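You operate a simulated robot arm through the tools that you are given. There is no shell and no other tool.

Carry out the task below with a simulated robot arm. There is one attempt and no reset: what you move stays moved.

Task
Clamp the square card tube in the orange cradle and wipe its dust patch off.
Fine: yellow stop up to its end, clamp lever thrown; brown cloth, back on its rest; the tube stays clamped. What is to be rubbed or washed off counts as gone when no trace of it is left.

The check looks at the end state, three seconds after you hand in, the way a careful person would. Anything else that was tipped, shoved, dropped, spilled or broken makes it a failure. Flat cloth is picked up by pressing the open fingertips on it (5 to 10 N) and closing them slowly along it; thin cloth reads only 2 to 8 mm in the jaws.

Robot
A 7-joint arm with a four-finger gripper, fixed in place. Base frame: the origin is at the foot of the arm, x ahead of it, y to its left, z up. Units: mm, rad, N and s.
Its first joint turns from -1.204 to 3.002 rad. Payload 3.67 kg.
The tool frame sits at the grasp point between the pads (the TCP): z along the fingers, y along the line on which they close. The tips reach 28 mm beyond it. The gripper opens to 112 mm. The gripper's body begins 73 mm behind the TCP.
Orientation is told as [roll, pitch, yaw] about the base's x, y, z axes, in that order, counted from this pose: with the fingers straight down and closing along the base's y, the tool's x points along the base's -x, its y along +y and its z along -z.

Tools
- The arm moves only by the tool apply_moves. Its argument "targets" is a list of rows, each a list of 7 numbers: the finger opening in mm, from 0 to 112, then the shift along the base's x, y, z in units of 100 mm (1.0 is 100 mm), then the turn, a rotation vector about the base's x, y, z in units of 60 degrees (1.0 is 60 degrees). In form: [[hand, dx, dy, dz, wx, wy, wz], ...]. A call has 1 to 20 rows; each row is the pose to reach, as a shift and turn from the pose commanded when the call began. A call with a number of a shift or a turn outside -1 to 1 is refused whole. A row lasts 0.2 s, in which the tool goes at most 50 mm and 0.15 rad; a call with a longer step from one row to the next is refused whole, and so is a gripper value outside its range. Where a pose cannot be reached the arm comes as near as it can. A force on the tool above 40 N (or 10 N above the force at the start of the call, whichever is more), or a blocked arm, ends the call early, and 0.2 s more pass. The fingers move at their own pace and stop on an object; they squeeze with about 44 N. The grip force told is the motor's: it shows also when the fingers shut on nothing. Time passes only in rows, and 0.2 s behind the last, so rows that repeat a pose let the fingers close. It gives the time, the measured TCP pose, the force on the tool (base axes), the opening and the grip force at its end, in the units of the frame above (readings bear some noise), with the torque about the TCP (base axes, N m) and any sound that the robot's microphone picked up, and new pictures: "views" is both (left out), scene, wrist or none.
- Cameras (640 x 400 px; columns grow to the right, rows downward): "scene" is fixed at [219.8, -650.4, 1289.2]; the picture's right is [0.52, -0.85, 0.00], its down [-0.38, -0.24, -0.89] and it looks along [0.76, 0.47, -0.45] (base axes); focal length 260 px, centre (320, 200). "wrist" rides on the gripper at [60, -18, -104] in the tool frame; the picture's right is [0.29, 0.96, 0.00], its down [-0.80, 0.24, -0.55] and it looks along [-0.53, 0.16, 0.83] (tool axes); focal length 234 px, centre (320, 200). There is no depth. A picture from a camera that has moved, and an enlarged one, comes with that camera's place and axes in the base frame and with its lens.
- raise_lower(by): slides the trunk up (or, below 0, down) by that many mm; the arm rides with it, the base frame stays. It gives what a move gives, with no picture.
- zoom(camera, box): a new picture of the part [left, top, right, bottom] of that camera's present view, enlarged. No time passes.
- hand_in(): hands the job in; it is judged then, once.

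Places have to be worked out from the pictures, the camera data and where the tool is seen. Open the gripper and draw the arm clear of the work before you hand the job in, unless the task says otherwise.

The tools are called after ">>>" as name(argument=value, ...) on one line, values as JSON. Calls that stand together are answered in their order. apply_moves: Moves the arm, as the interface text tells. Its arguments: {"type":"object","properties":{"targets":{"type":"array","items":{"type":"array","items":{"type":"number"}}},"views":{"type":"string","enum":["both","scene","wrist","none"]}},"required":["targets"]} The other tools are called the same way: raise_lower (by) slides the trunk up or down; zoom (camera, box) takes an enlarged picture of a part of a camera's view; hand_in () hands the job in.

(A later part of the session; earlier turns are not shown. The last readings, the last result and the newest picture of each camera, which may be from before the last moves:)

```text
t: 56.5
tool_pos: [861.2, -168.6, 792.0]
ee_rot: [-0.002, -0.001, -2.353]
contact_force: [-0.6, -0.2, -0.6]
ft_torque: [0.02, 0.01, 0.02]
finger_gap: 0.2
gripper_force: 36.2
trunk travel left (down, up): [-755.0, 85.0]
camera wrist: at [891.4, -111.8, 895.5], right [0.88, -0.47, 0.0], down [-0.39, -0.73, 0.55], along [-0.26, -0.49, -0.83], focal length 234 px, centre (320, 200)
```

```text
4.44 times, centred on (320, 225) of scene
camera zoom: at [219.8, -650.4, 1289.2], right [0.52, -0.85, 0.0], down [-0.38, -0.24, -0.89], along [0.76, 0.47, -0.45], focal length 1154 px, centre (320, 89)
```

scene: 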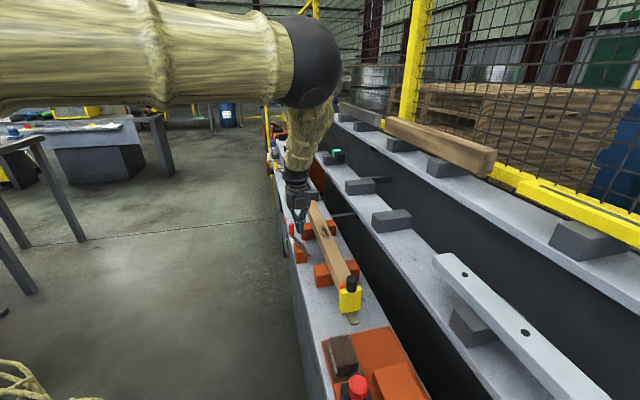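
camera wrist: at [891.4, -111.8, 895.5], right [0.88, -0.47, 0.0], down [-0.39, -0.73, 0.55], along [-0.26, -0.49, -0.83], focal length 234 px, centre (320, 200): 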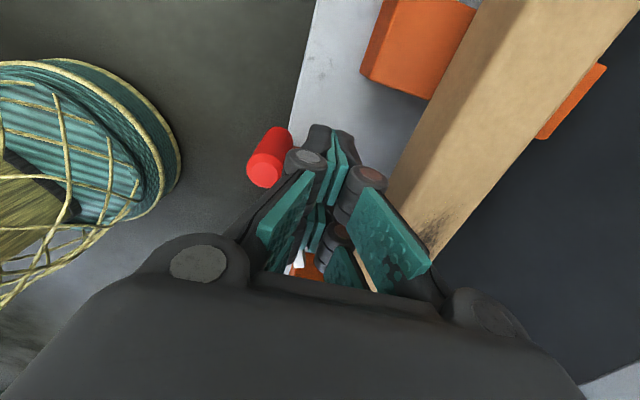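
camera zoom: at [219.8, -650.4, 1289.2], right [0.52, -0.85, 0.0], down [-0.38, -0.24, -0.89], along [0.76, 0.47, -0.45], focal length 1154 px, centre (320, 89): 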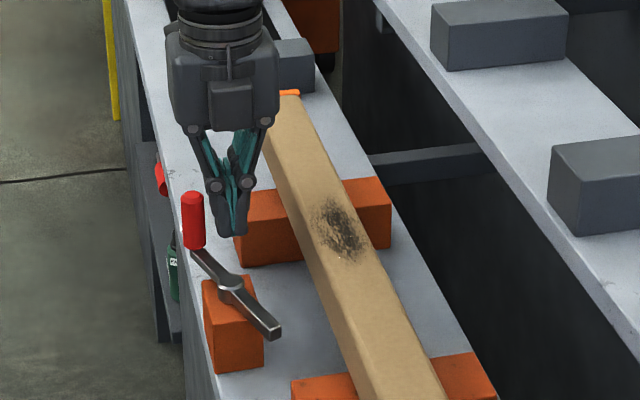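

Fingers sit right beside the post on its +w side. I push it gently in −w and look how the lever responds.

>>> apply_moves(targets=[[0, -0.035, 0.035, 0, 0, 0, 0], [0, -0.07, 0.07, 0, 0, 0, 0], [0, -0.105, 0.105, 0, 0, 0, 0], [0, -0.14, 0.14, 0, 0, 0, 0]], views="both")

>>> zoom(camera="scene", box=[270, 180, 370, 270])

```text
t: 57.5
tool_pos: [845.5, -157.3, 790.5]
ee_rot: [0.0, -0.002, -2.356]
contact_force: [-1.8, -13.0, 2.0]
ft_torque: [0.05, 0.02, 0.16]
finger_gap: 0.0
gripper_force: 36.1
trunk travel left (down, up): [-755.0, 85.0]
camera wrist: at [877.5, -100.6, 895.3], right [0.88, -0.47, 0.0], down [-0.39, -0.73, 0.55], along [-0.26, -0.49, -0.83], focal length 234 px, centre (320, 200)
```

scene: 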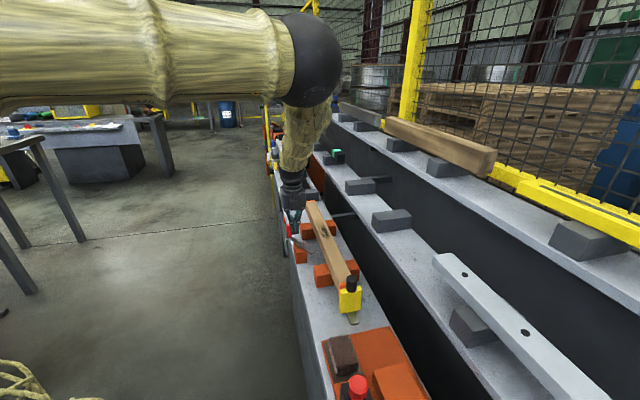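
wrist: 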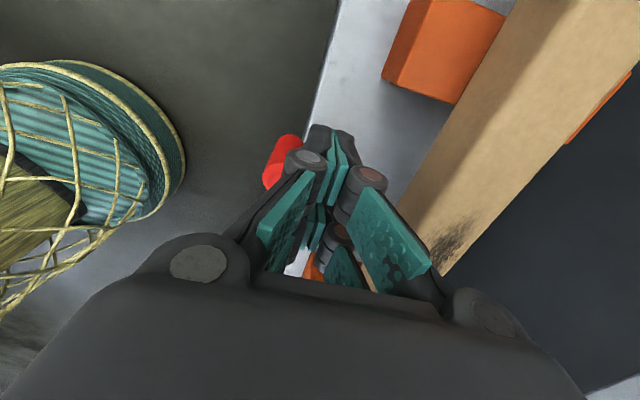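

```text
4.44 times, centred on (320, 225) of scene
camera zoom: at [219.8, -650.4, 1289.2], right [0.52, -0.85, 0.0], down [-0.38, -0.24, -0.89], along [0.76, 0.47, -0.45], focal length 1154 px, centre (320, 89)
```

zoom: 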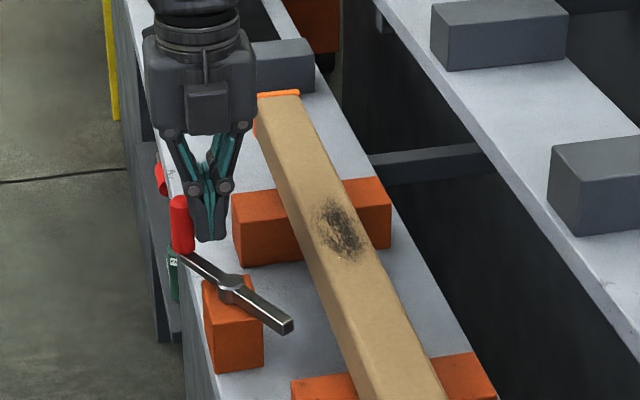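

The lever turns: its inner tip swings toward the tube. I continue pushing along the arc.

>>> apply_moves(targets=[[0, -0.04, 0.015, 0, 0, 0, 0], [0, -0.08, 0.03, 0, 0, 0, 0], [0, -0.12, 0.045, 0, 0, 0, 0], [0, -0.16, 0.06, 0, 0, 0, 0]], views="both")

>>> zoom(camera="scene", box=[270, 180, 370, 270])

```text
t: 58.5
tool_pos: [832.0, -152.7, 791.5]
ee_rot: [-0.002, 0.0, -2.356]
contact_force: [2.9, -27.0, 4.8]
ft_torque: [0.12, 0.1, 0.53]
finger_gap: 0.1
gripper_force: 36.2
trunk travel left (down, up): [-755.0, 85.0]
camera wrist: at [861.9, -96.3, 895.2], right [0.88, -0.47, 0.0], down [-0.39, -0.73, 0.55], along [-0.26, -0.49, -0.83], focal length 234 px, centre (320, 200)
```

scene: 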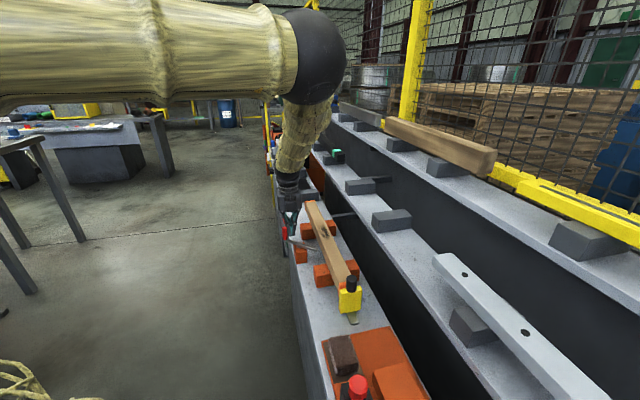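
wrist: 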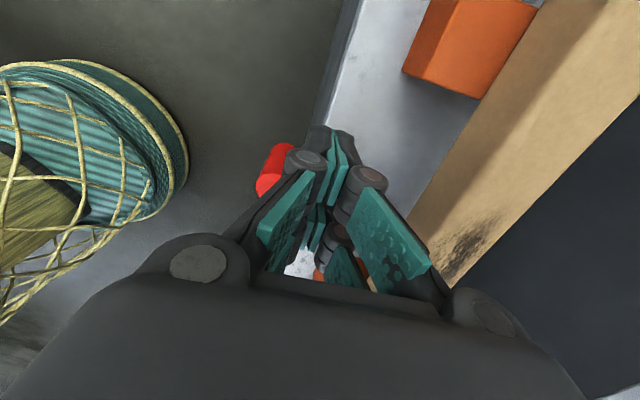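

```text
4.44 times, centred on (320, 225) of scene
camera zoom: at [219.8, -650.4, 1289.2], right [0.52, -0.85, 0.0], down [-0.38, -0.24, -0.89], along [0.76, 0.47, -0.45], focal length 1154 px, centre (320, 89)
```

zoom: 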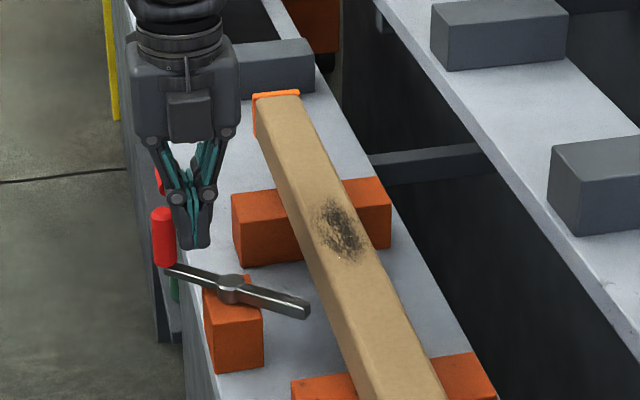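

The lever is past halfway (handle ≈52° round) and the push direction should now be −u. I back off, go around to the post's +u side, and will push from there.

>>> apply_moves(targets=[[0, 0.06, -0.06, 0, 0, 0, 0], [0, 0.12, -0.12, 0, 0, 0, 0], [0, 0.3, 0.06, 0, 0, 0, 0], [0, 0.46, 0.22, 0, 0, 0, 0], [0, 0.34, 0.34, 0, 0, 0, 0], [0, 0.16, 0.52, 0, 0, 0, 0], [0, 0.14, 0.54, 0, 0, 0, 0]], views="both")

>>> zoom(camera="scene", box=[270, 180, 370, 270])

>>> zoom(camera="wrist", box=[200, 0, 420, 200])

```text
t: 60.1
tool_pos: [844.8, -93.5, 792.0]
ee_rot: [-0.003, 0.001, -2.354]
contact_force: [-0.3, -0.2, -0.1]
ft_torque: [0.01, -0.01, -0.02]
finger_gap: 0.0
gripper_force: 35.5
trunk travel left (down, up): [-755.0, 85.0]
camera wrist: at [875.9, -37.4, 895.5], right [0.88, -0.47, 0.0], down [-0.39, -0.73, 0.55], along [-0.26, -0.49, -0.83], focal length 234 px, centre (320, 200)
```

scene: 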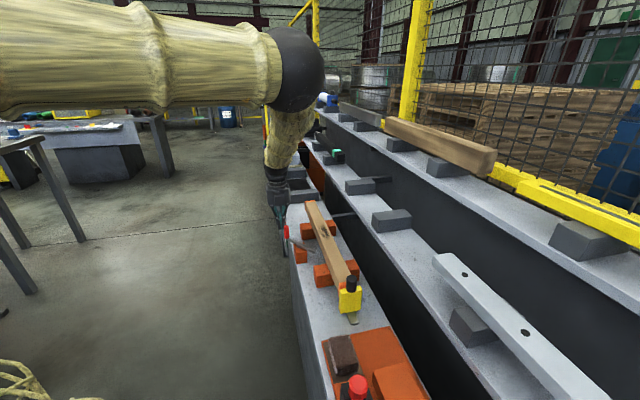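
wrist: 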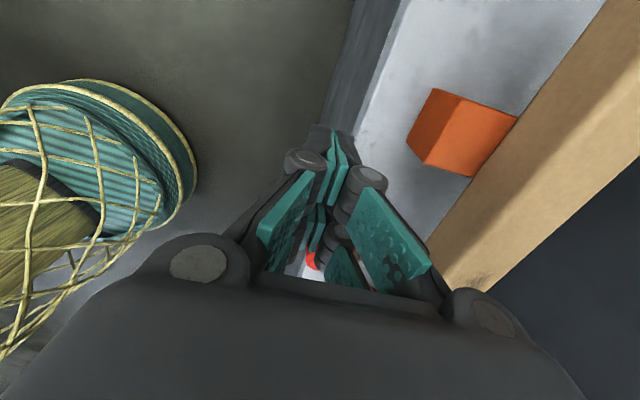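

```text
4.44 times, centred on (320, 225) of scene
camera zoom: at [219.8, -650.4, 1289.2], right [0.52, -0.85, 0.0], down [-0.38, -0.24, -0.89], along [0.76, 0.47, -0.45], focal length 1154 px, centre (320, 89)
```

zoom: 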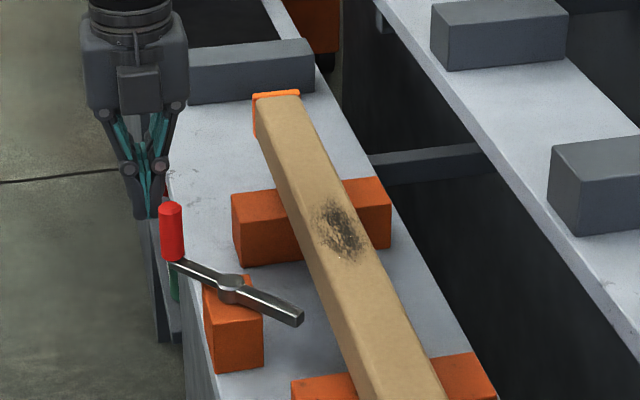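

```text
2.00 times, centred on (310, 100) of wrist
camera zoom: at [875.9, -37.4, 895.5], right [0.88, -0.47, 0.0], down [-0.39, -0.73, 0.55], along [-0.26, -0.49, -0.83], focal length 468 px, centre (340, 400)
```

zoom: 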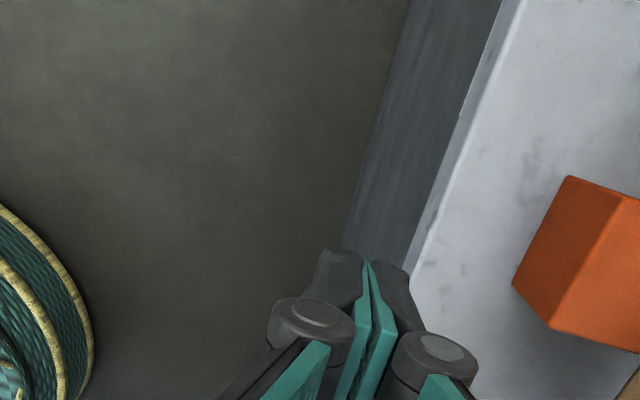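

The lever eased back a little, so it is lightly sprung and must be pushed to its end. I align with the post and push in −u from its +u side.

>>> apply_moves(targets=[[0, -0.05, -0.163, 0, 0, 0, 0], [0, -0.085, -0.198, 0, 0, 0, 0], [0, -0.148, -0.247, 0, 0, 0, 0], [0, -0.194, -0.286, 0, 0, 0, 0], [0, -0.24, -0.325, 0, 0, 0, 0]], views="both")

>>> zoom(camera="scene", box=[270, 180, 370, 270])

```text
t: 61.3
tool_pos: [820.1, -127.4, 792.4]
ee_rot: [0.0, -0.001, -2.358]
contact_force: [-0.2, 0.4, 0.0]
ft_torque: [-0.05, 0.0, 0.04]
finger_gap: 0.1
gripper_force: 35.6
trunk travel left (down, up): [-755.0, 85.0]
camera wrist: at [850.9, -69.9, 895.4], right [0.88, -0.47, 0.0], down [-0.39, -0.73, 0.56], along [-0.26, -0.49, -0.83], focal length 234 px, centre (320, 200)
```

scene: 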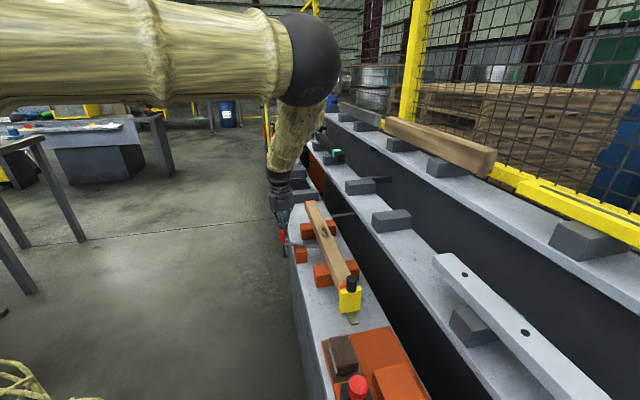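
wrist: 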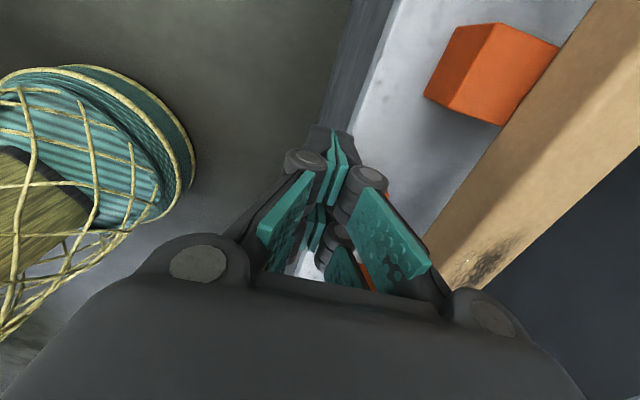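

```text
4.44 times, centred on (320, 225) of scene
camera zoom: at [219.8, -650.4, 1289.2], right [0.52, -0.85, 0.0], down [-0.38, -0.24, -0.89], along [0.76, 0.47, -0.45], focal length 1154 px, centre (320, 89)
```

zoom: 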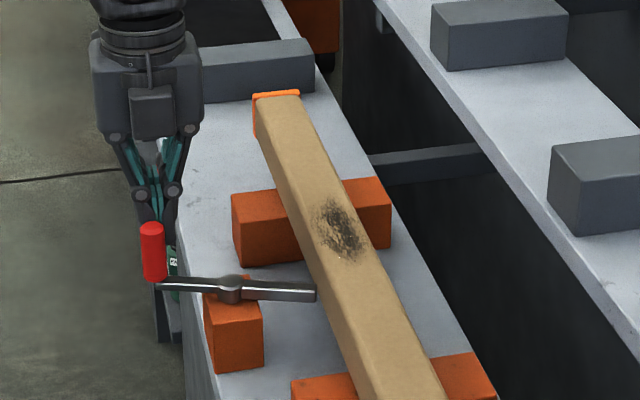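

The lever is at about 75° with its tip close to the tube. I keep pushing in −u to find its end.

>>> apply_moves(targets=[[0, -0.057, 0.014, 0, 0, 0, 0], [0, -0.085, -0.014, 0, 0, 0, 0], [0, -0.113, -0.042, 0, 0, 0, 0], [0, -0.141, -0.071, 0, 0, 0, 0], [0, -0.17, -0.1, 0, 0, 0, 0]], views="both")

>>> zoom(camera="scene", box=[270, 180, 370, 270])

```text
t: 62.5
tool_pos: [804.4, -135.7, 791.5]
ee_rot: [-0.003, -0.001, -2.356]
contact_force: [0.2, 0.6, -0.2]
ft_torque: [-0.01, 0.01, 0.02]
finger_gap: 0.1
gripper_force: 35.6
trunk travel left (down, up): [-755.0, 85.0]
camera wrist: at [834.2, -79.7, 895.3], right [0.88, -0.47, 0.0], down [-0.39, -0.73, 0.55], along [-0.26, -0.49, -0.83], focal length 234 px, centre (320, 200)
```

scene: 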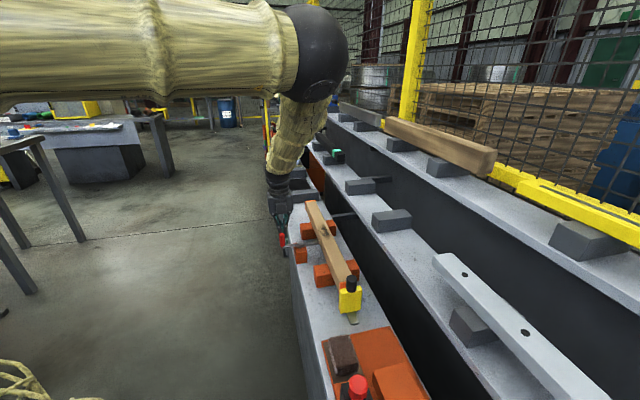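
wrist: 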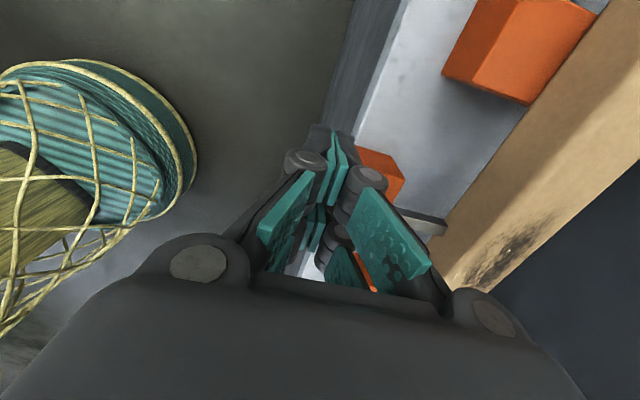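

```text
4.44 times, centred on (320, 225) of scene
camera zoom: at [219.8, -650.4, 1289.2], right [0.52, -0.85, 0.0], down [-0.38, -0.24, -0.89], along [0.76, 0.47, -0.45], focal length 1154 px, centre (320, 89)
```

zoom: 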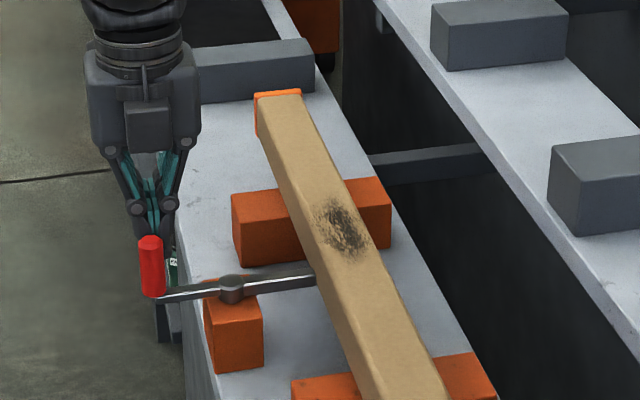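

The lever is at ~90°, its tip now pressing against the tube's side. I push a little further to see whether it has reached its end stop.

>>> apply_moves(targets=[[0, -0.02, -0.02, 0, 0, 0, 0], [0, -0.04, -0.04, 0, 0, 0, 0], [0, -0.06, -0.06, 0, 0, 0, 0], [0, -0.08, -0.08, 0, 0, 0, 0]], views="both")

>>> zoom(camera="scene", box=[270, 180, 370, 270])

```text
t: 63.4
tool_pos: [800.7, -139.3, 793.6]
ee_rot: [-0.003, 0.01, -2.354]
contact_force: [24.1, 29.0, -16.9]
ft_torque: [0.29, -0.33, -0.21]
finger_gap: 0.0
gripper_force: 35.8
trunk travel left (down, up): [-755.0, 85.0]
stopped in row 4: the force on the tool passed its limit at 44 N (the readings are from after the stop); the commanded pose is now the measured one
camera wrist: at [830.9, -83.0, 896.8], right [0.88, -0.47, 0.0], down [-0.4, -0.74, 0.55], along [-0.26, -0.48, -0.84], focal length 234 px, centre (320, 200)
```

scene: 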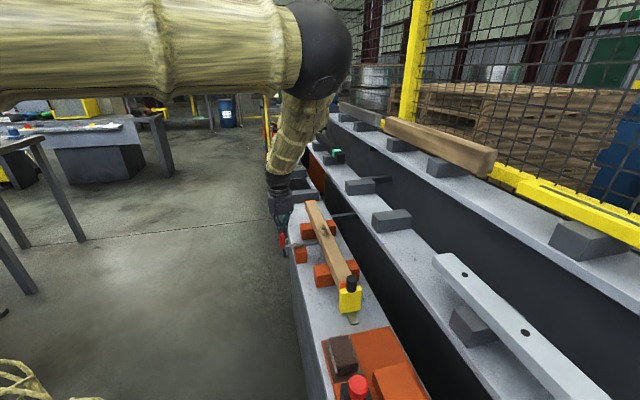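
wrist: 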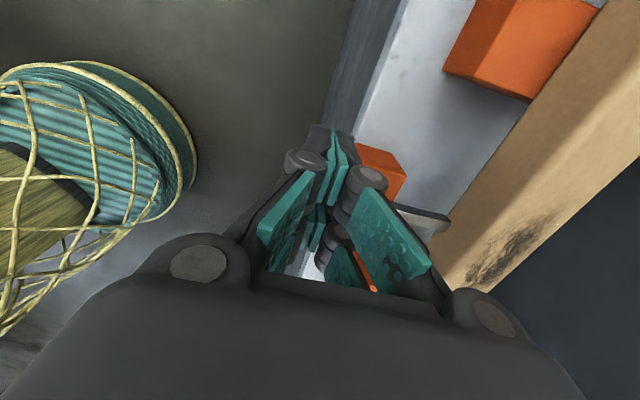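

```text
4.44 times, centred on (320, 225) of scene
camera zoom: at [219.8, -650.4, 1289.2], right [0.52, -0.85, 0.0], down [-0.38, -0.24, -0.89], along [0.76, 0.47, -0.45], focal length 1154 px, centre (320, 89)
```

zoom: 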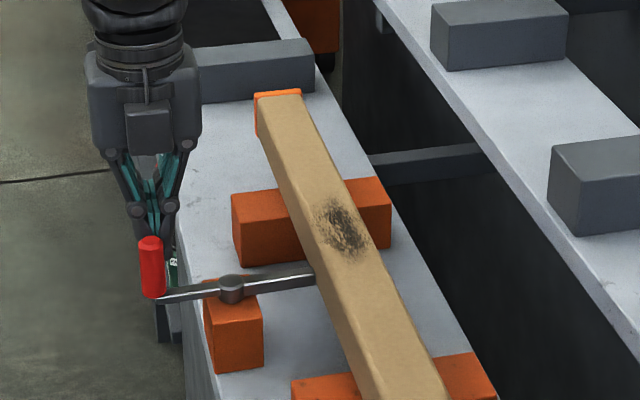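

The lever is at its hard end stop (44 N, no further motion), tip against the tube. I back off along +u and check that the lever stays thrown.

>>> apply_moves(targets=[[0, 0.05, 0.05, 0, 0, 0, 0], [0, 0.12, 0.12, 0, 0, 0, 0], [0, 0.2, 0.2, 0, 0, 0, 0], [0, 0.2, 0.2, 0.3, 0, 0, 0], [0, 0.2, 0.2, 0.7, 0, 0, 0], [0, 0.2, 0.2, 1.0, 0, 0, 0], [0, 0.2, 0.2, 1.0, 0, 0, 0]], views="both")

>>> zoom(camera="scene", box=[270, 190, 390, 330])

>>> zoom(camera="scene", box=[320, 260, 380, 330])

```text
t: 65.0
tool_pos: [818.5, -122.7, 891.6]
ee_rot: [-0.002, 0.006, -2.355]
contact_force: [-0.7, 0.4, -0.1]
ft_torque: [0.01, -0.01, 0.04]
finger_gap: 0.0
gripper_force: 35.7
trunk travel left (down, up): [-755.0, 85.0]
camera wrist: at [848.5, -66.4, 996.6], right [0.88, -0.47, 0.0], down [-0.4, -0.74, 0.55], along [-0.26, -0.48, -0.84], focal length 234 px, centre (320, 200)
```

scene: 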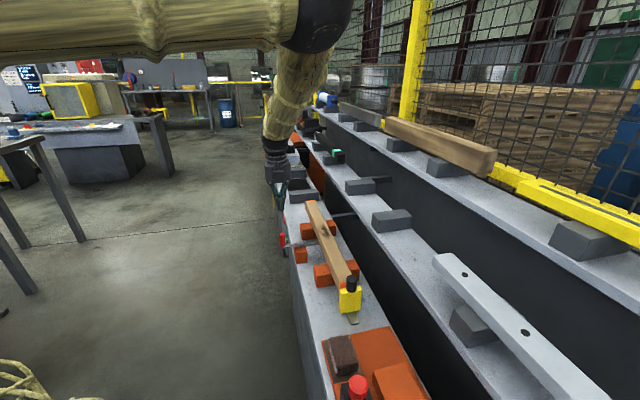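
wrist: 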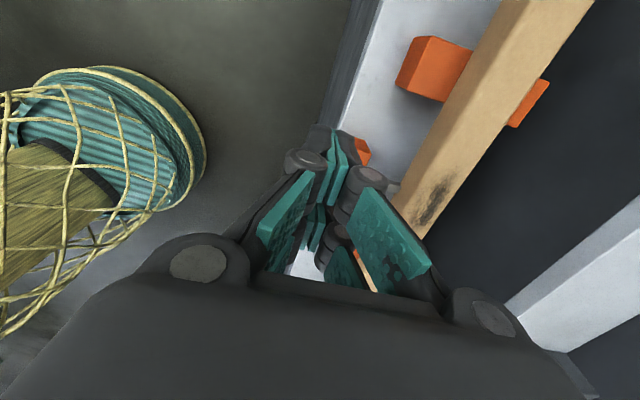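

```text
2.86 times, centred on (330, 260) of scene
camera zoom: at [219.8, -650.4, 1289.2], right [0.52, -0.85, 0.0], down [-0.38, -0.24, -0.89], along [0.76, 0.47, -0.45], focal length 742 px, centre (291, 29)
```

zoom: 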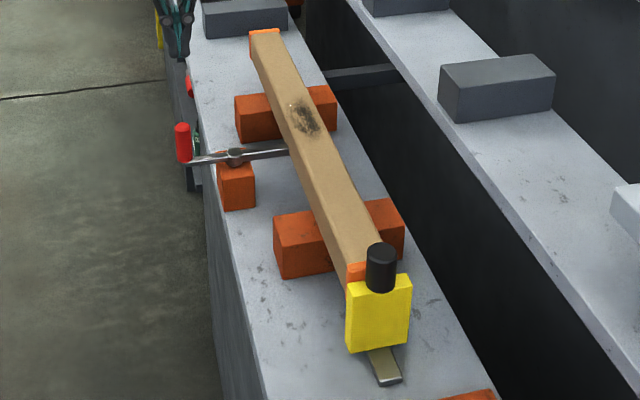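

```text
5.71 times, centred on (350, 295) of scene
camera zoom: at [219.8, -650.4, 1289.2], right [0.52, -0.85, 0.0], down [-0.38, -0.24, -0.89], along [0.76, 0.47, -0.45], focal length 1483 px, centre (149, -343)
```

zoom: 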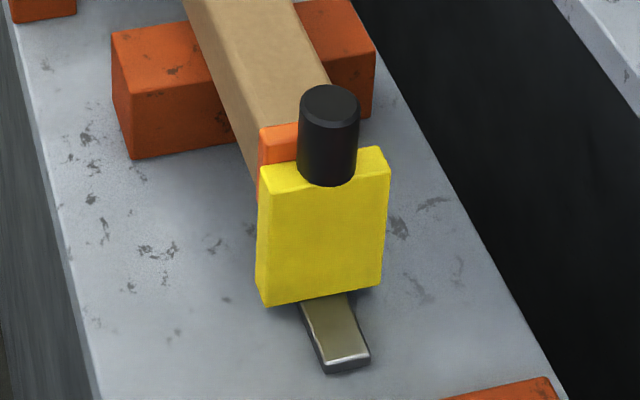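

The lever holds. Next I travel back above the stop to check its contact with the tube's end from straight above, on the way to the cloth.

>>> apply_moves(targets=[[0, -0.2, -0.4, 0, 0, 0, 0], [0, -0.35, -0.7, 0, 0, 0, 0], [0, -0.48, -1.0, 0, 0, 0, 0]], views="none")

>>> apply_moves(targets=[[0, -0.2, -0.4, 0, 0, 0, 0], [0, -0.35, -0.7, 0, 0, 0, 0], [0, -0.48, -1.0, 0, 0, 0, 0]], views="none")

>>> apply_moves(targets=[[0, -0.2, -0.4, 0, 0, 0, 0], [0, -0.35, -0.7, 0, 0, 0, 0], [0, -0.48, -1.0, 0, 0, 0, 0]], views="none")

>>> apply_moves(targets=[[30, -0.12, -0.3, 0, 0, 0, 0], [80, -0.24, -0.58, 0, 0, 0, 0], [112, -0.24, -0.58, 0, 0, 0, 0]], views="both")

```text
t: 65.8
tool_pos: [770.3, -223.2, 894.2]
ee_rot: [-0.002, 0.009, -2.355]
contact_force: [-0.8, 0.3, 0.3]
ft_torque: [0.01, -0.01, -0.03]
finger_gap: 0.0
gripper_force: 35.5
trunk travel left (down, up): [-755.0, 85.0]
```

```text
t: 66.6
tool_pos: [722.8, -322.0, 895.1]
ee_rot: [-0.003, 0.009, -2.354]
contact_force: [-0.6, -1.3, 0.9]
ft_torque: [0.01, -0.01, 0.04]
finger_gap: 0.1
gripper_force: 36.0
trunk travel left (down, up): [-755.0, 85.0]
```

```text
t: 67.4
tool_pos: [674.1, -423.9, 894.6]
ee_rot: [-0.003, 0.01, -2.354]
contact_force: [0.0, -0.2, 1.0]
ft_torque: [0.04, -0.04, 0.02]
finger_gap: 0.1
gripper_force: 35.1
trunk travel left (down, up): [-755.0, 85.0]
```

```text
t: 68.2
tool_pos: [651.1, -480.5, 894.2]
ee_rot: [0.0, 0.005, -2.357]
contact_force: [-0.1, -0.4, 0.4]
ft_torque: [-0.05, 0.0, -0.03]
finger_gap: 111.2
gripper_force: 0.1
trunk travel left (down, up): [-755.0, 85.0]
camera wrist: at [680.9, -423.6, 997.9], right [0.88, -0.47, 0.0], down [-0.4, -0.74, 0.55], along [-0.26, -0.48, -0.84], focal length 234 px, centre (320, 200)
```

scene: 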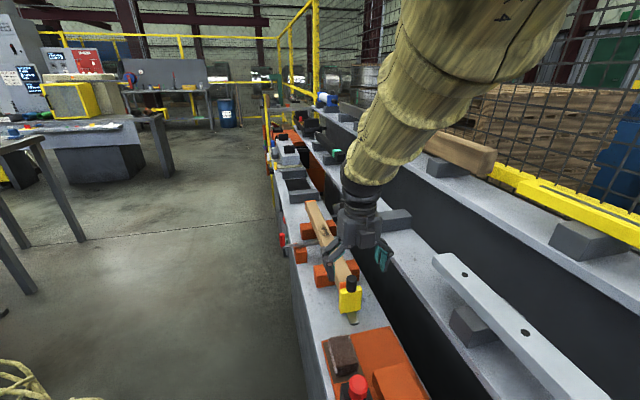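
wrist: 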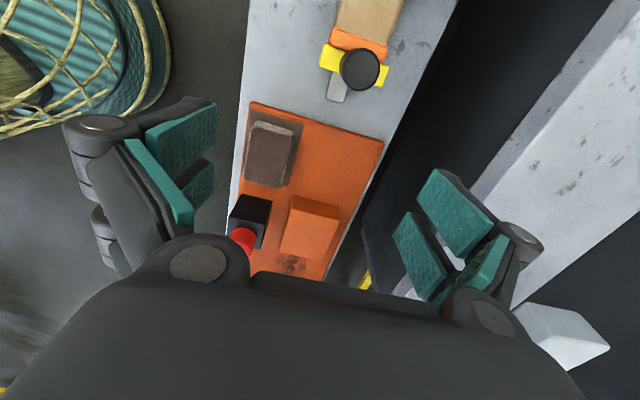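

I zoom on the stop/tube contact and on the cloth.

>>> zoom(camera="wrist", box=[300, 0, 420, 110])

>>> zoom(camera="wrist", box=[225, 90, 385, 260])

```text
3.64 times, centred on (360, 55) of wrist
camera zoom: at [680.9, -423.6, 997.9], right [0.88, -0.47, 0.0], down [-0.4, -0.74, 0.55], along [-0.26, -0.48, -0.84], focal length 852 px, centre (174, 727)
```

zoom: 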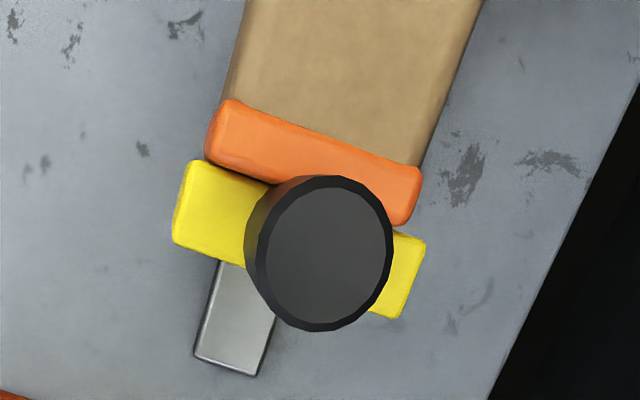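

```text
2.35 times, centred on (305, 175) of wrist
camera zoom: at [680.9, -423.6, 997.9], right [0.88, -0.47, 0.0], down [-0.4, -0.74, 0.55], along [-0.26, -0.48, -0.84], focal length 551 px, centre (355, 259)
```

zoom: 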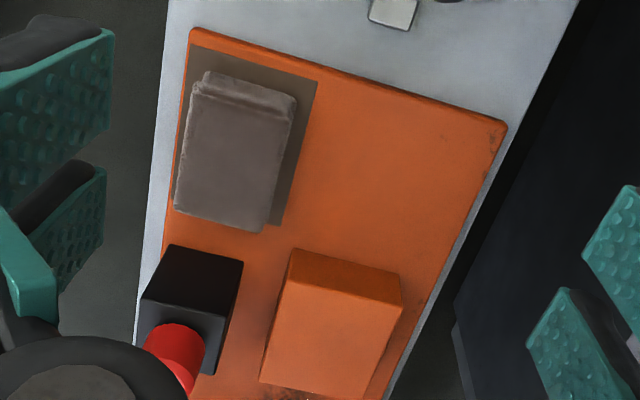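

There may be a ~1 mm gap or just rounded edges; I enlarge that joint more.

>>> zoom(camera="wrist", box=[315, 30, 375, 70])

>>> zoom(camera="wrist", box=[365, 40, 400, 70])

>>> zoom(camera="wrist", box=[235, 95, 315, 195])

```text
10.00 times, centred on (345, 50) of wrist
camera zoom: at [680.9, -423.6, 997.9], right [0.88, -0.47, 0.0], down [-0.4, -0.74, 0.55], along [-0.26, -0.48, -0.84], focal length 2342 px, centre (70, 1700)
```

zoom: 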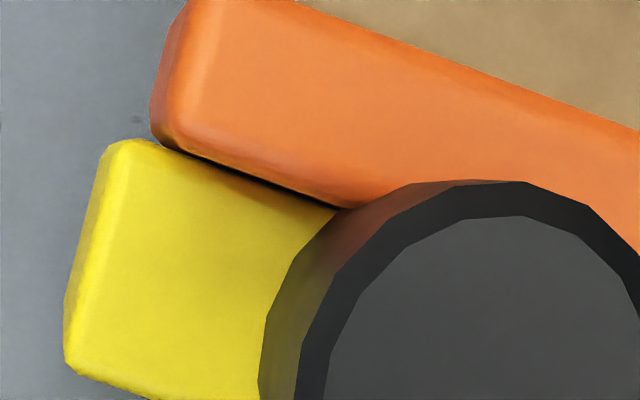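

```text
13.33 times, centred on (382, 55) of wrist
camera zoom: at [680.9, -423.6, 997.9], right [0.88, -0.47, 0.0], down [-0.4, -0.74, 0.55], along [-0.26, -0.48, -0.84], focal length 3122 px, centre (-513, 2133)
```

zoom: 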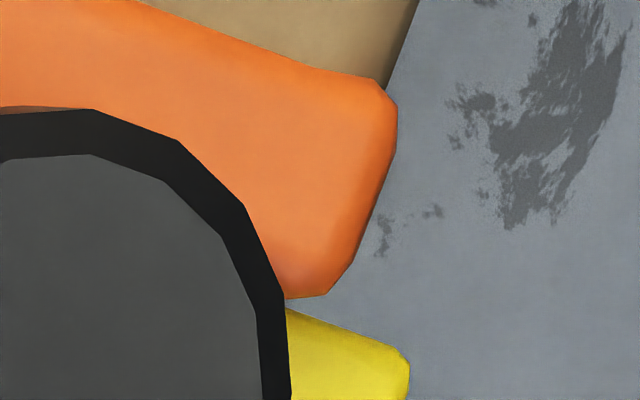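

```text
4.00 times, centred on (275, 145) of wrist
camera zoom: at [680.9, -423.6, 997.9], right [0.88, -0.47, 0.0], down [-0.4, -0.74, 0.55], along [-0.26, -0.48, -0.84], focal length 937 px, centre (500, 420)
```

zoom: 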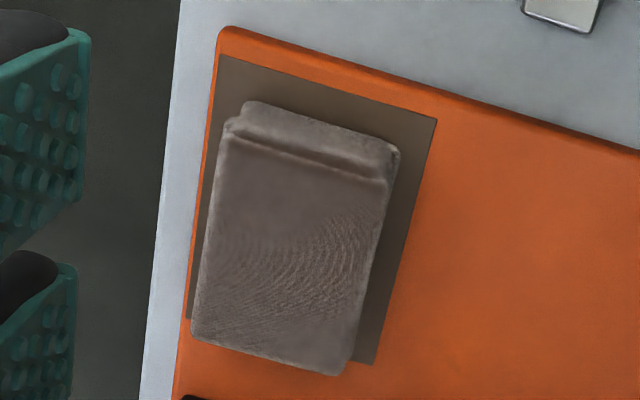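

The stop touches the tube's end (left edge in contact, rounded edges elsewhere). The cloth is a folded pad at u≈18–92, w≈729–777, centred on its mat at (≈53, 752). I move above it, nulling the small tilt.

>>> apply_moves(targets=[[80, -0.3, -0.05, 0, -0.003, 0.003, 0], [80, -0.6, -0.1, 0, -0.005, 0.005, 0], [80, -0.8, -0.127, -0.3, -0.005, 0.005, 0], [80, -0.8, -0.127, -0.6, -0.005, 0.005, 0], [80, -0.8, -0.127, -0.9, -0.005, 0.005, 0], [80, -0.8, -0.127, -0.9, -0.005, 0.005, 0]], views="both")

>>> zoom(camera="wrist", box=[160, 60, 480, 260])

```text
t: 69.6
tool_pos: [570.0, -494.4, 803.1]
ee_rot: [0.0, 0.0, -2.357]
contact_force: [-0.3, 0.0, -0.2]
ft_torque: [-0.02, -0.01, -0.01]
finger_gap: 80.1
gripper_force: 0.1
trunk travel left (down, up): [-755.0, 85.0]
camera wrist: at [600.4, -436.6, 907.0], right [0.88, -0.47, 0.0], down [-0.39, -0.73, 0.55], along [-0.26, -0.49, -0.83], focal length 234 px, centre (320, 200)
```

scene: 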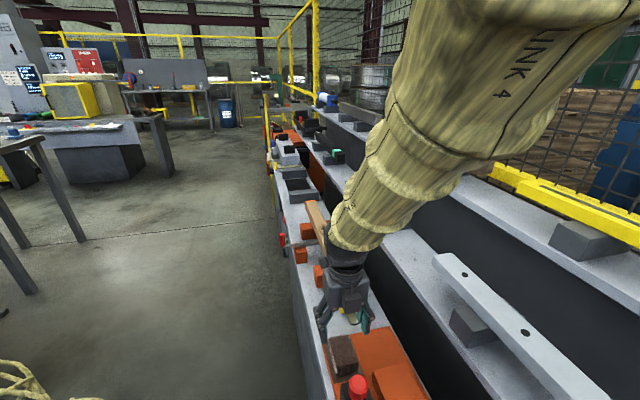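
wrist: 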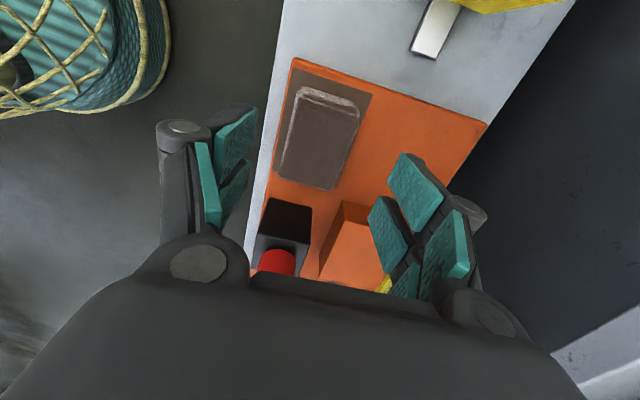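

```text
2.00 times, centred on (320, 160) of wrist
camera zoom: at [600.4, -436.6, 907.0], right [0.88, -0.47, 0.0], down [-0.39, -0.73, 0.55], along [-0.26, -0.49, -0.83], focal length 468 px, centre (320, 280)
```

zoom: 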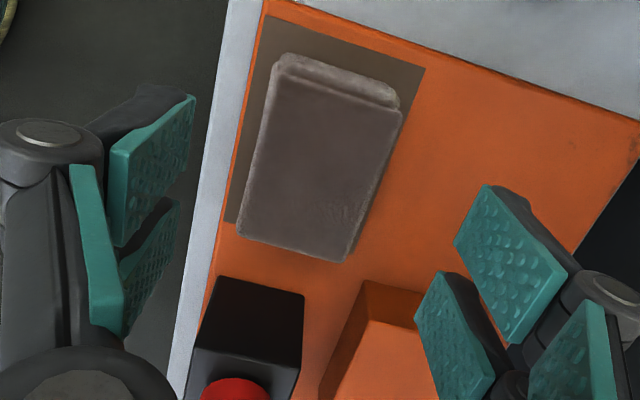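

The pad is centred between the fingers (centre ≈ u 52, w 750). I shift a little (+3.5 u, −2.5 w) and descend so the tips end ~14 mm above the mat.

>>> apply_moves(targets=[[80, 0.007, 0.042, -0.2, 0, 0, 0], [80, 0.007, 0.042, -0.4, 0, 0, 0], [80, 0.007, 0.042, -0.55, 0, 0, 0], [80, 0.007, 0.042, -0.62, 0, 0, 0], [80, 0.007, 0.042, -0.62, 0, 0, 0]], views="both")

>>> zoom(camera="scene", box=[300, 300, 420, 400])

```text
t: 70.8
tool_pos: [571.8, -488.9, 741.2]
ee_rot: [0.0, -0.002, -2.357]
contact_force: [0.1, 0.9, 0.6]
ft_torque: [-0.04, -0.01, 0.03]
finger_gap: 80.0
gripper_force: 0.1
trunk travel left (down, up): [-755.0, 85.0]
camera wrist: at [601.6, -432.2, 844.9], right [0.88, -0.47, 0.0], down [-0.39, -0.73, 0.55], along [-0.26, -0.49, -0.83], focal length 234 px, centre (320, 200)
```

scene: 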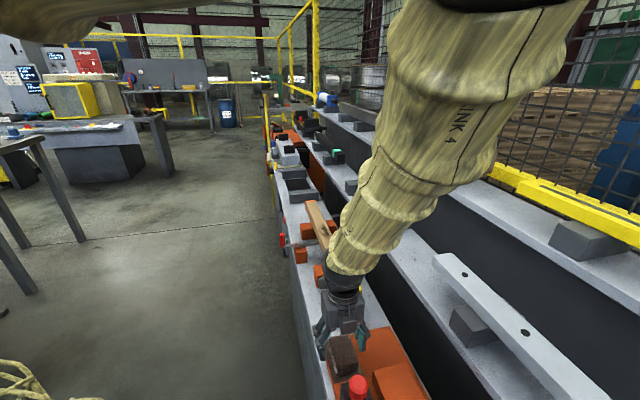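
wrist: 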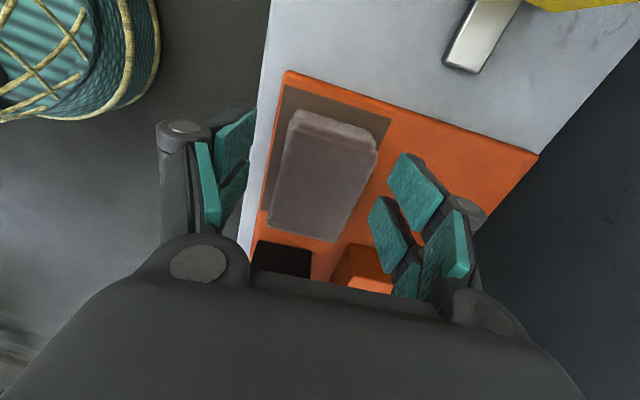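

```text
4.00 times, centred on (360, 350) of scene
camera zoom: at [219.8, -650.4, 1289.2], right [0.52, -0.85, 0.0], down [-0.38, -0.24, -0.89], along [0.76, 0.47, -0.45], focal length 1038 px, centre (160, -400)
```

zoom: 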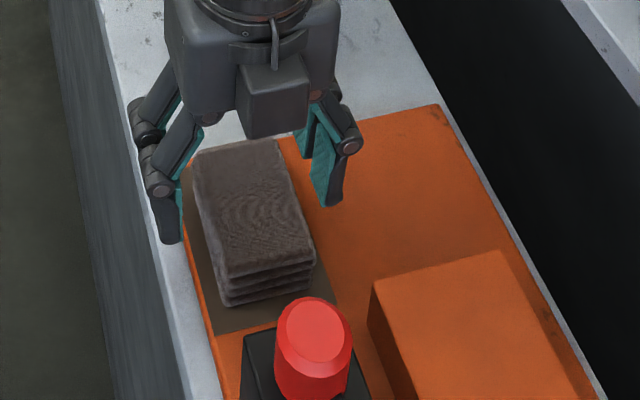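

The fingers straddle the pad cleanly. I close them slowly on its long sides.

>>> apply_moves(targets=[[66, 0, 0, 0, 0, 0, 0], [58, 0, 0, 0, 0, 0, 0], [52, 0, 0, 0, 0, 0, 0], [47, 0, 0, 0, 0, 0, 0], [42, 0, 0, 0, 0, 0, 0], [37, 0, 0, 0, 0, 0, 0], [32, 0, 0, 0, 0, 0, 0], [28, 0, 0, 0, 0, 0, 0], [28, 0, 0, 0, 0, 0, 0]], views="both")

>>> zoom(camera="scene", box=[300, 300, 420, 400])

>>> zoom(camera="wrist", box=[160, 60, 480, 260])

```text
t: 72.8
tool_pos: [571.6, -488.7, 740.6]
ee_rot: [-0.002, -0.004, -2.358]
contact_force: [1.9, -1.5, 2.9]
ft_torque: [0.01, -0.05, 0.03]
finger_gap: 51.5
gripper_force: 44.2
trunk travel left (down, up): [-755.0, 85.0]
camera wrist: at [601.6, -432.2, 845.1], right [0.88, -0.47, 0.0], down [-0.39, -0.73, 0.55], along [-0.26, -0.49, -0.83], focal length 234 px, centre (320, 200)
```

scene: 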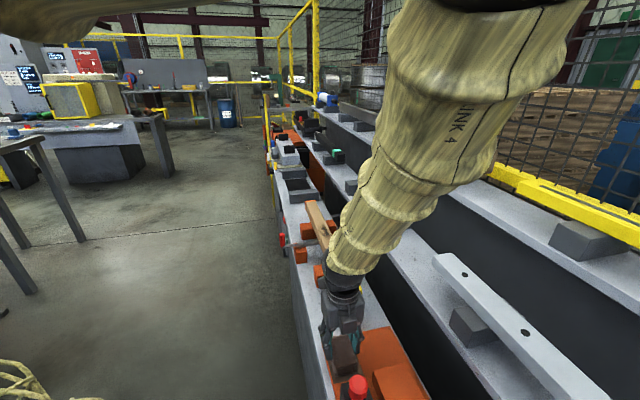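
wrist: 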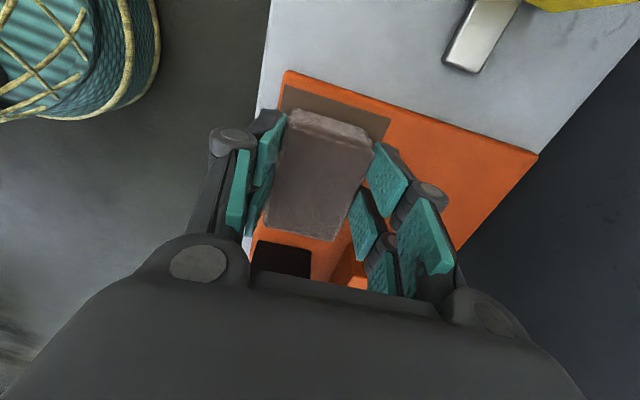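

```text
4.00 times, centred on (360, 350) of scene
camera zoom: at [219.8, -650.4, 1289.2], right [0.52, -0.85, 0.0], down [-0.38, -0.24, -0.89], along [0.76, 0.47, -0.45], focal length 1038 px, centre (160, -400)
```

zoom: 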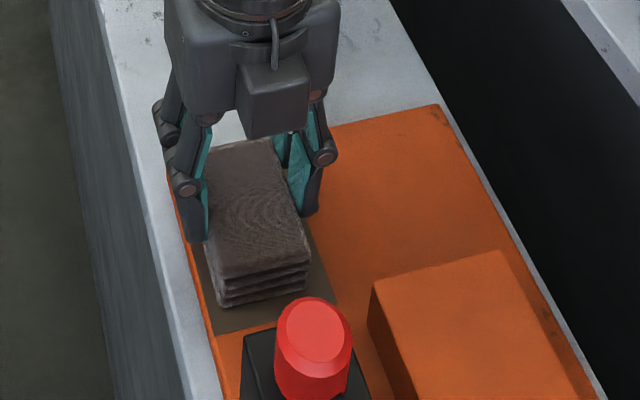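

```text
2.00 times, centred on (320, 160) of wrist
camera zoom: at [601.6, -432.2, 845.1], right [0.88, -0.47, 0.0], down [-0.39, -0.73, 0.55], along [-0.26, -0.49, -0.83], focal length 468 px, centre (320, 280)
```

zoom: 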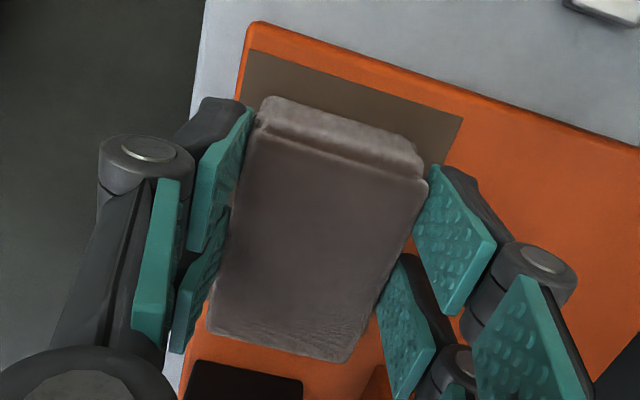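

The pad is gripped (51.5 mm, 44 N). I lift it and check that it comes along.

>>> apply_moves(targets=[[28, 0, 0, 0.1, 0, 0, 0], [28, 0, 0, 0.3, 0, 0, 0], [28, 0, 0, 0.6, 0, 0, 0], [28, 0, 0, 0.9, 0, 0, 0], [28, 0, 0, 1.0, 0, 0, 0], [28, 0, 0, 1.0, 0, 0, 0]], views="both")

>>> zoom(camera="scene", box=[290, 250, 430, 400])

```text
t: 74.2
tool_pos: [571.1, -489.5, 841.5]
ee_rot: [-0.001, -0.001, -2.356]
contact_force: [-0.4, 0.0, -0.9]
ft_torque: [-0.03, -0.01, -0.02]
finger_gap: 51.2
gripper_force: 44.1
trunk travel left (down, up): [-755.0, 85.0]
camera wrist: at [601.8, -432.5, 945.4], right [0.88, -0.47, 0.0], down [-0.39, -0.73, 0.55], along [-0.26, -0.49, -0.83], focal length 234 px, centre (320, 200)
```

scene: 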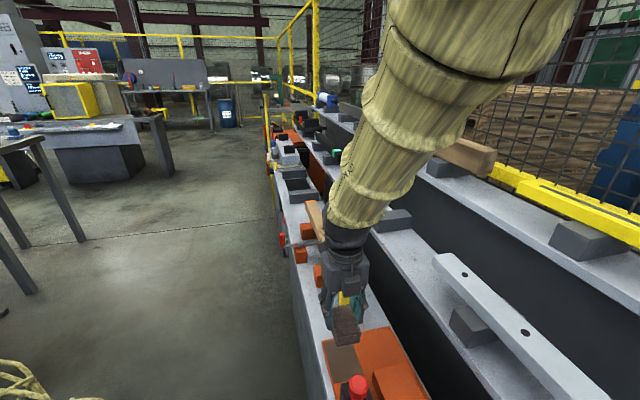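
wrist: 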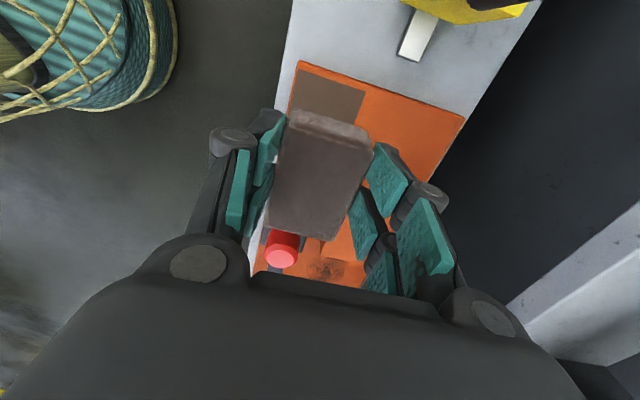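

```text
2.67 times, centred on (360, 325) of scene
camera zoom: at [219.8, -650.4, 1289.2], right [0.52, -0.85, 0.0], down [-0.38, -0.24, -0.89], along [0.76, 0.47, -0.45], focal length 692 px, centre (213, -133)
```

zoom: 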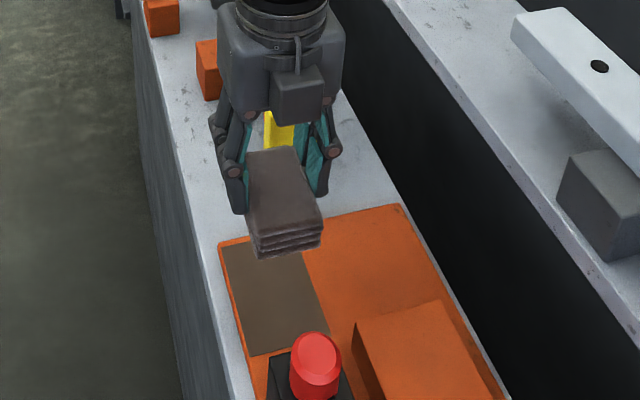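

The pad came along as one piece; its mat stays in place. I rise another 60 mm and carry it toward the tube's patch.

>>> apply_moves(targets=[[28, 0, 0, 0.3, 0, 0, 0], [28, 0, 0, 0.6, 0, 0, 0], [28, 0.3, 0.22, 0.6, 0, 0, 0], [28, 0.6, 0.44, 0.6, 0, 0, 0], [28, 0.9, 0.65, 0.6, 0, 0, 0], [28, 1.0, 0.72, 0.6, 0, 0, 0]], views="none")

>>> apply_moves(targets=[[28, 0.3, 0.22, 0, 0, 0, 0], [28, 0.6, 0.44, 0, 0, 0, 0], [28, 0.9, 0.65, 0, 0, 0, 0], [28, 1.0, 0.72, 0, 0, 0, 0]], views="none")

>>> apply_moves(targets=[[28, 0.2, 0.15, 0, 0, 0, 0], [28, 0.4, 0.3, 0, 0, 0, 0], [28, 0.4, 0.3, 0, 0, 0, 0]], views="both")

```text
t: 75.6
tool_pos: [671.4, -417.7, 901.8]
ee_rot: [-0.001, -0.001, -2.356]
contact_force: [-0.2, -0.6, -0.3]
ft_torque: [0.01, -0.02, 0.0]
finger_gap: 51.4
gripper_force: 44.6
trunk travel left (down, up): [-755.0, 85.0]
```

```text
t: 76.6
tool_pos: [771.8, -345.9, 902.9]
ee_rot: [0.0, -0.001, -2.355]
contact_force: [-1.1, -0.6, 0.1]
ft_torque: [0.0, -0.04, -0.01]
finger_gap: 51.3
gripper_force: 44.4
trunk travel left (down, up): [-755.0, 85.0]
```

```text
t: 77.4
tool_pos: [811.0, -315.7, 901.2]
ee_rot: [-0.002, 0.0, -2.357]
contact_force: [-0.7, 0.2, -1.0]
ft_torque: [-0.02, 0.02, -0.03]
finger_gap: 51.1
gripper_force: 43.9
trunk travel left (down, up): [-755.0, 85.0]
camera wrist: at [841.2, -258.4, 1005.0], right [0.88, -0.47, 0.0], down [-0.39, -0.73, 0.55], along [-0.26, -0.49, -0.83], focal length 234 px, centre (320, 200)
```

scene: 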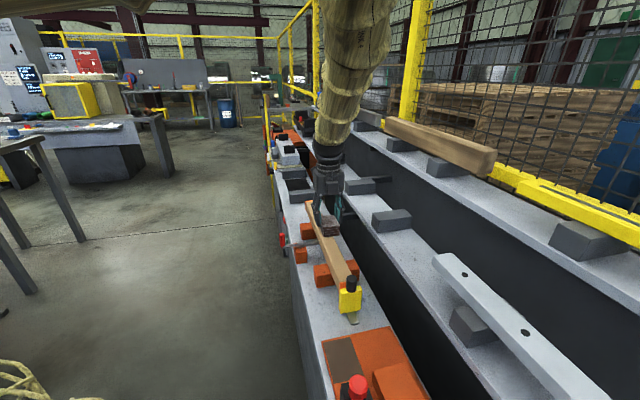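
wrist: 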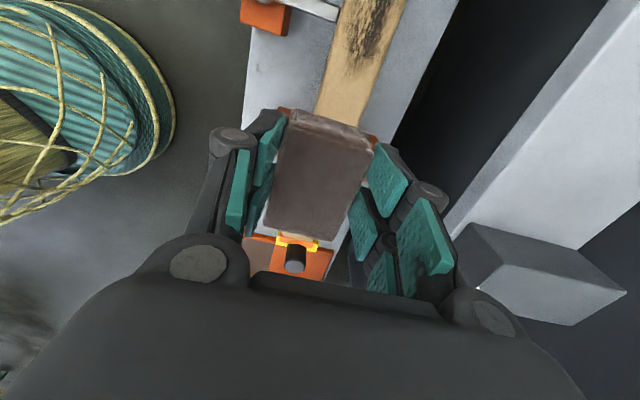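

I measure the patch on the clamped tube from here.

>>> zoom(camera="wrist", box=[240, 0, 460, 120])

```text
2.91 times, centred on (350, 60) of wrist
camera zoom: at [841.2, -258.4, 1005.0], right [0.88, -0.47, 0.0], down [-0.39, -0.73, 0.55], along [-0.26, -0.49, -0.83], focal length 681 px, centre (233, 607)
```

zoom: 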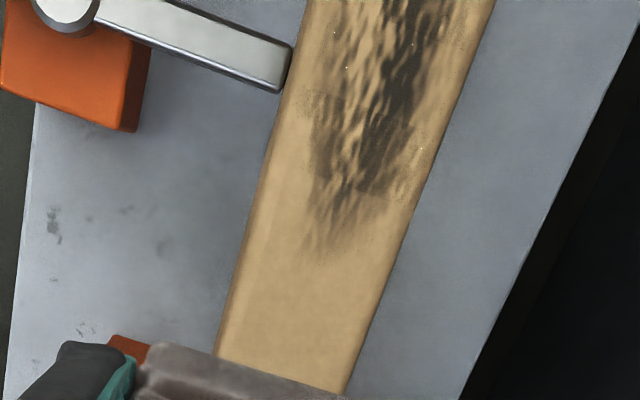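

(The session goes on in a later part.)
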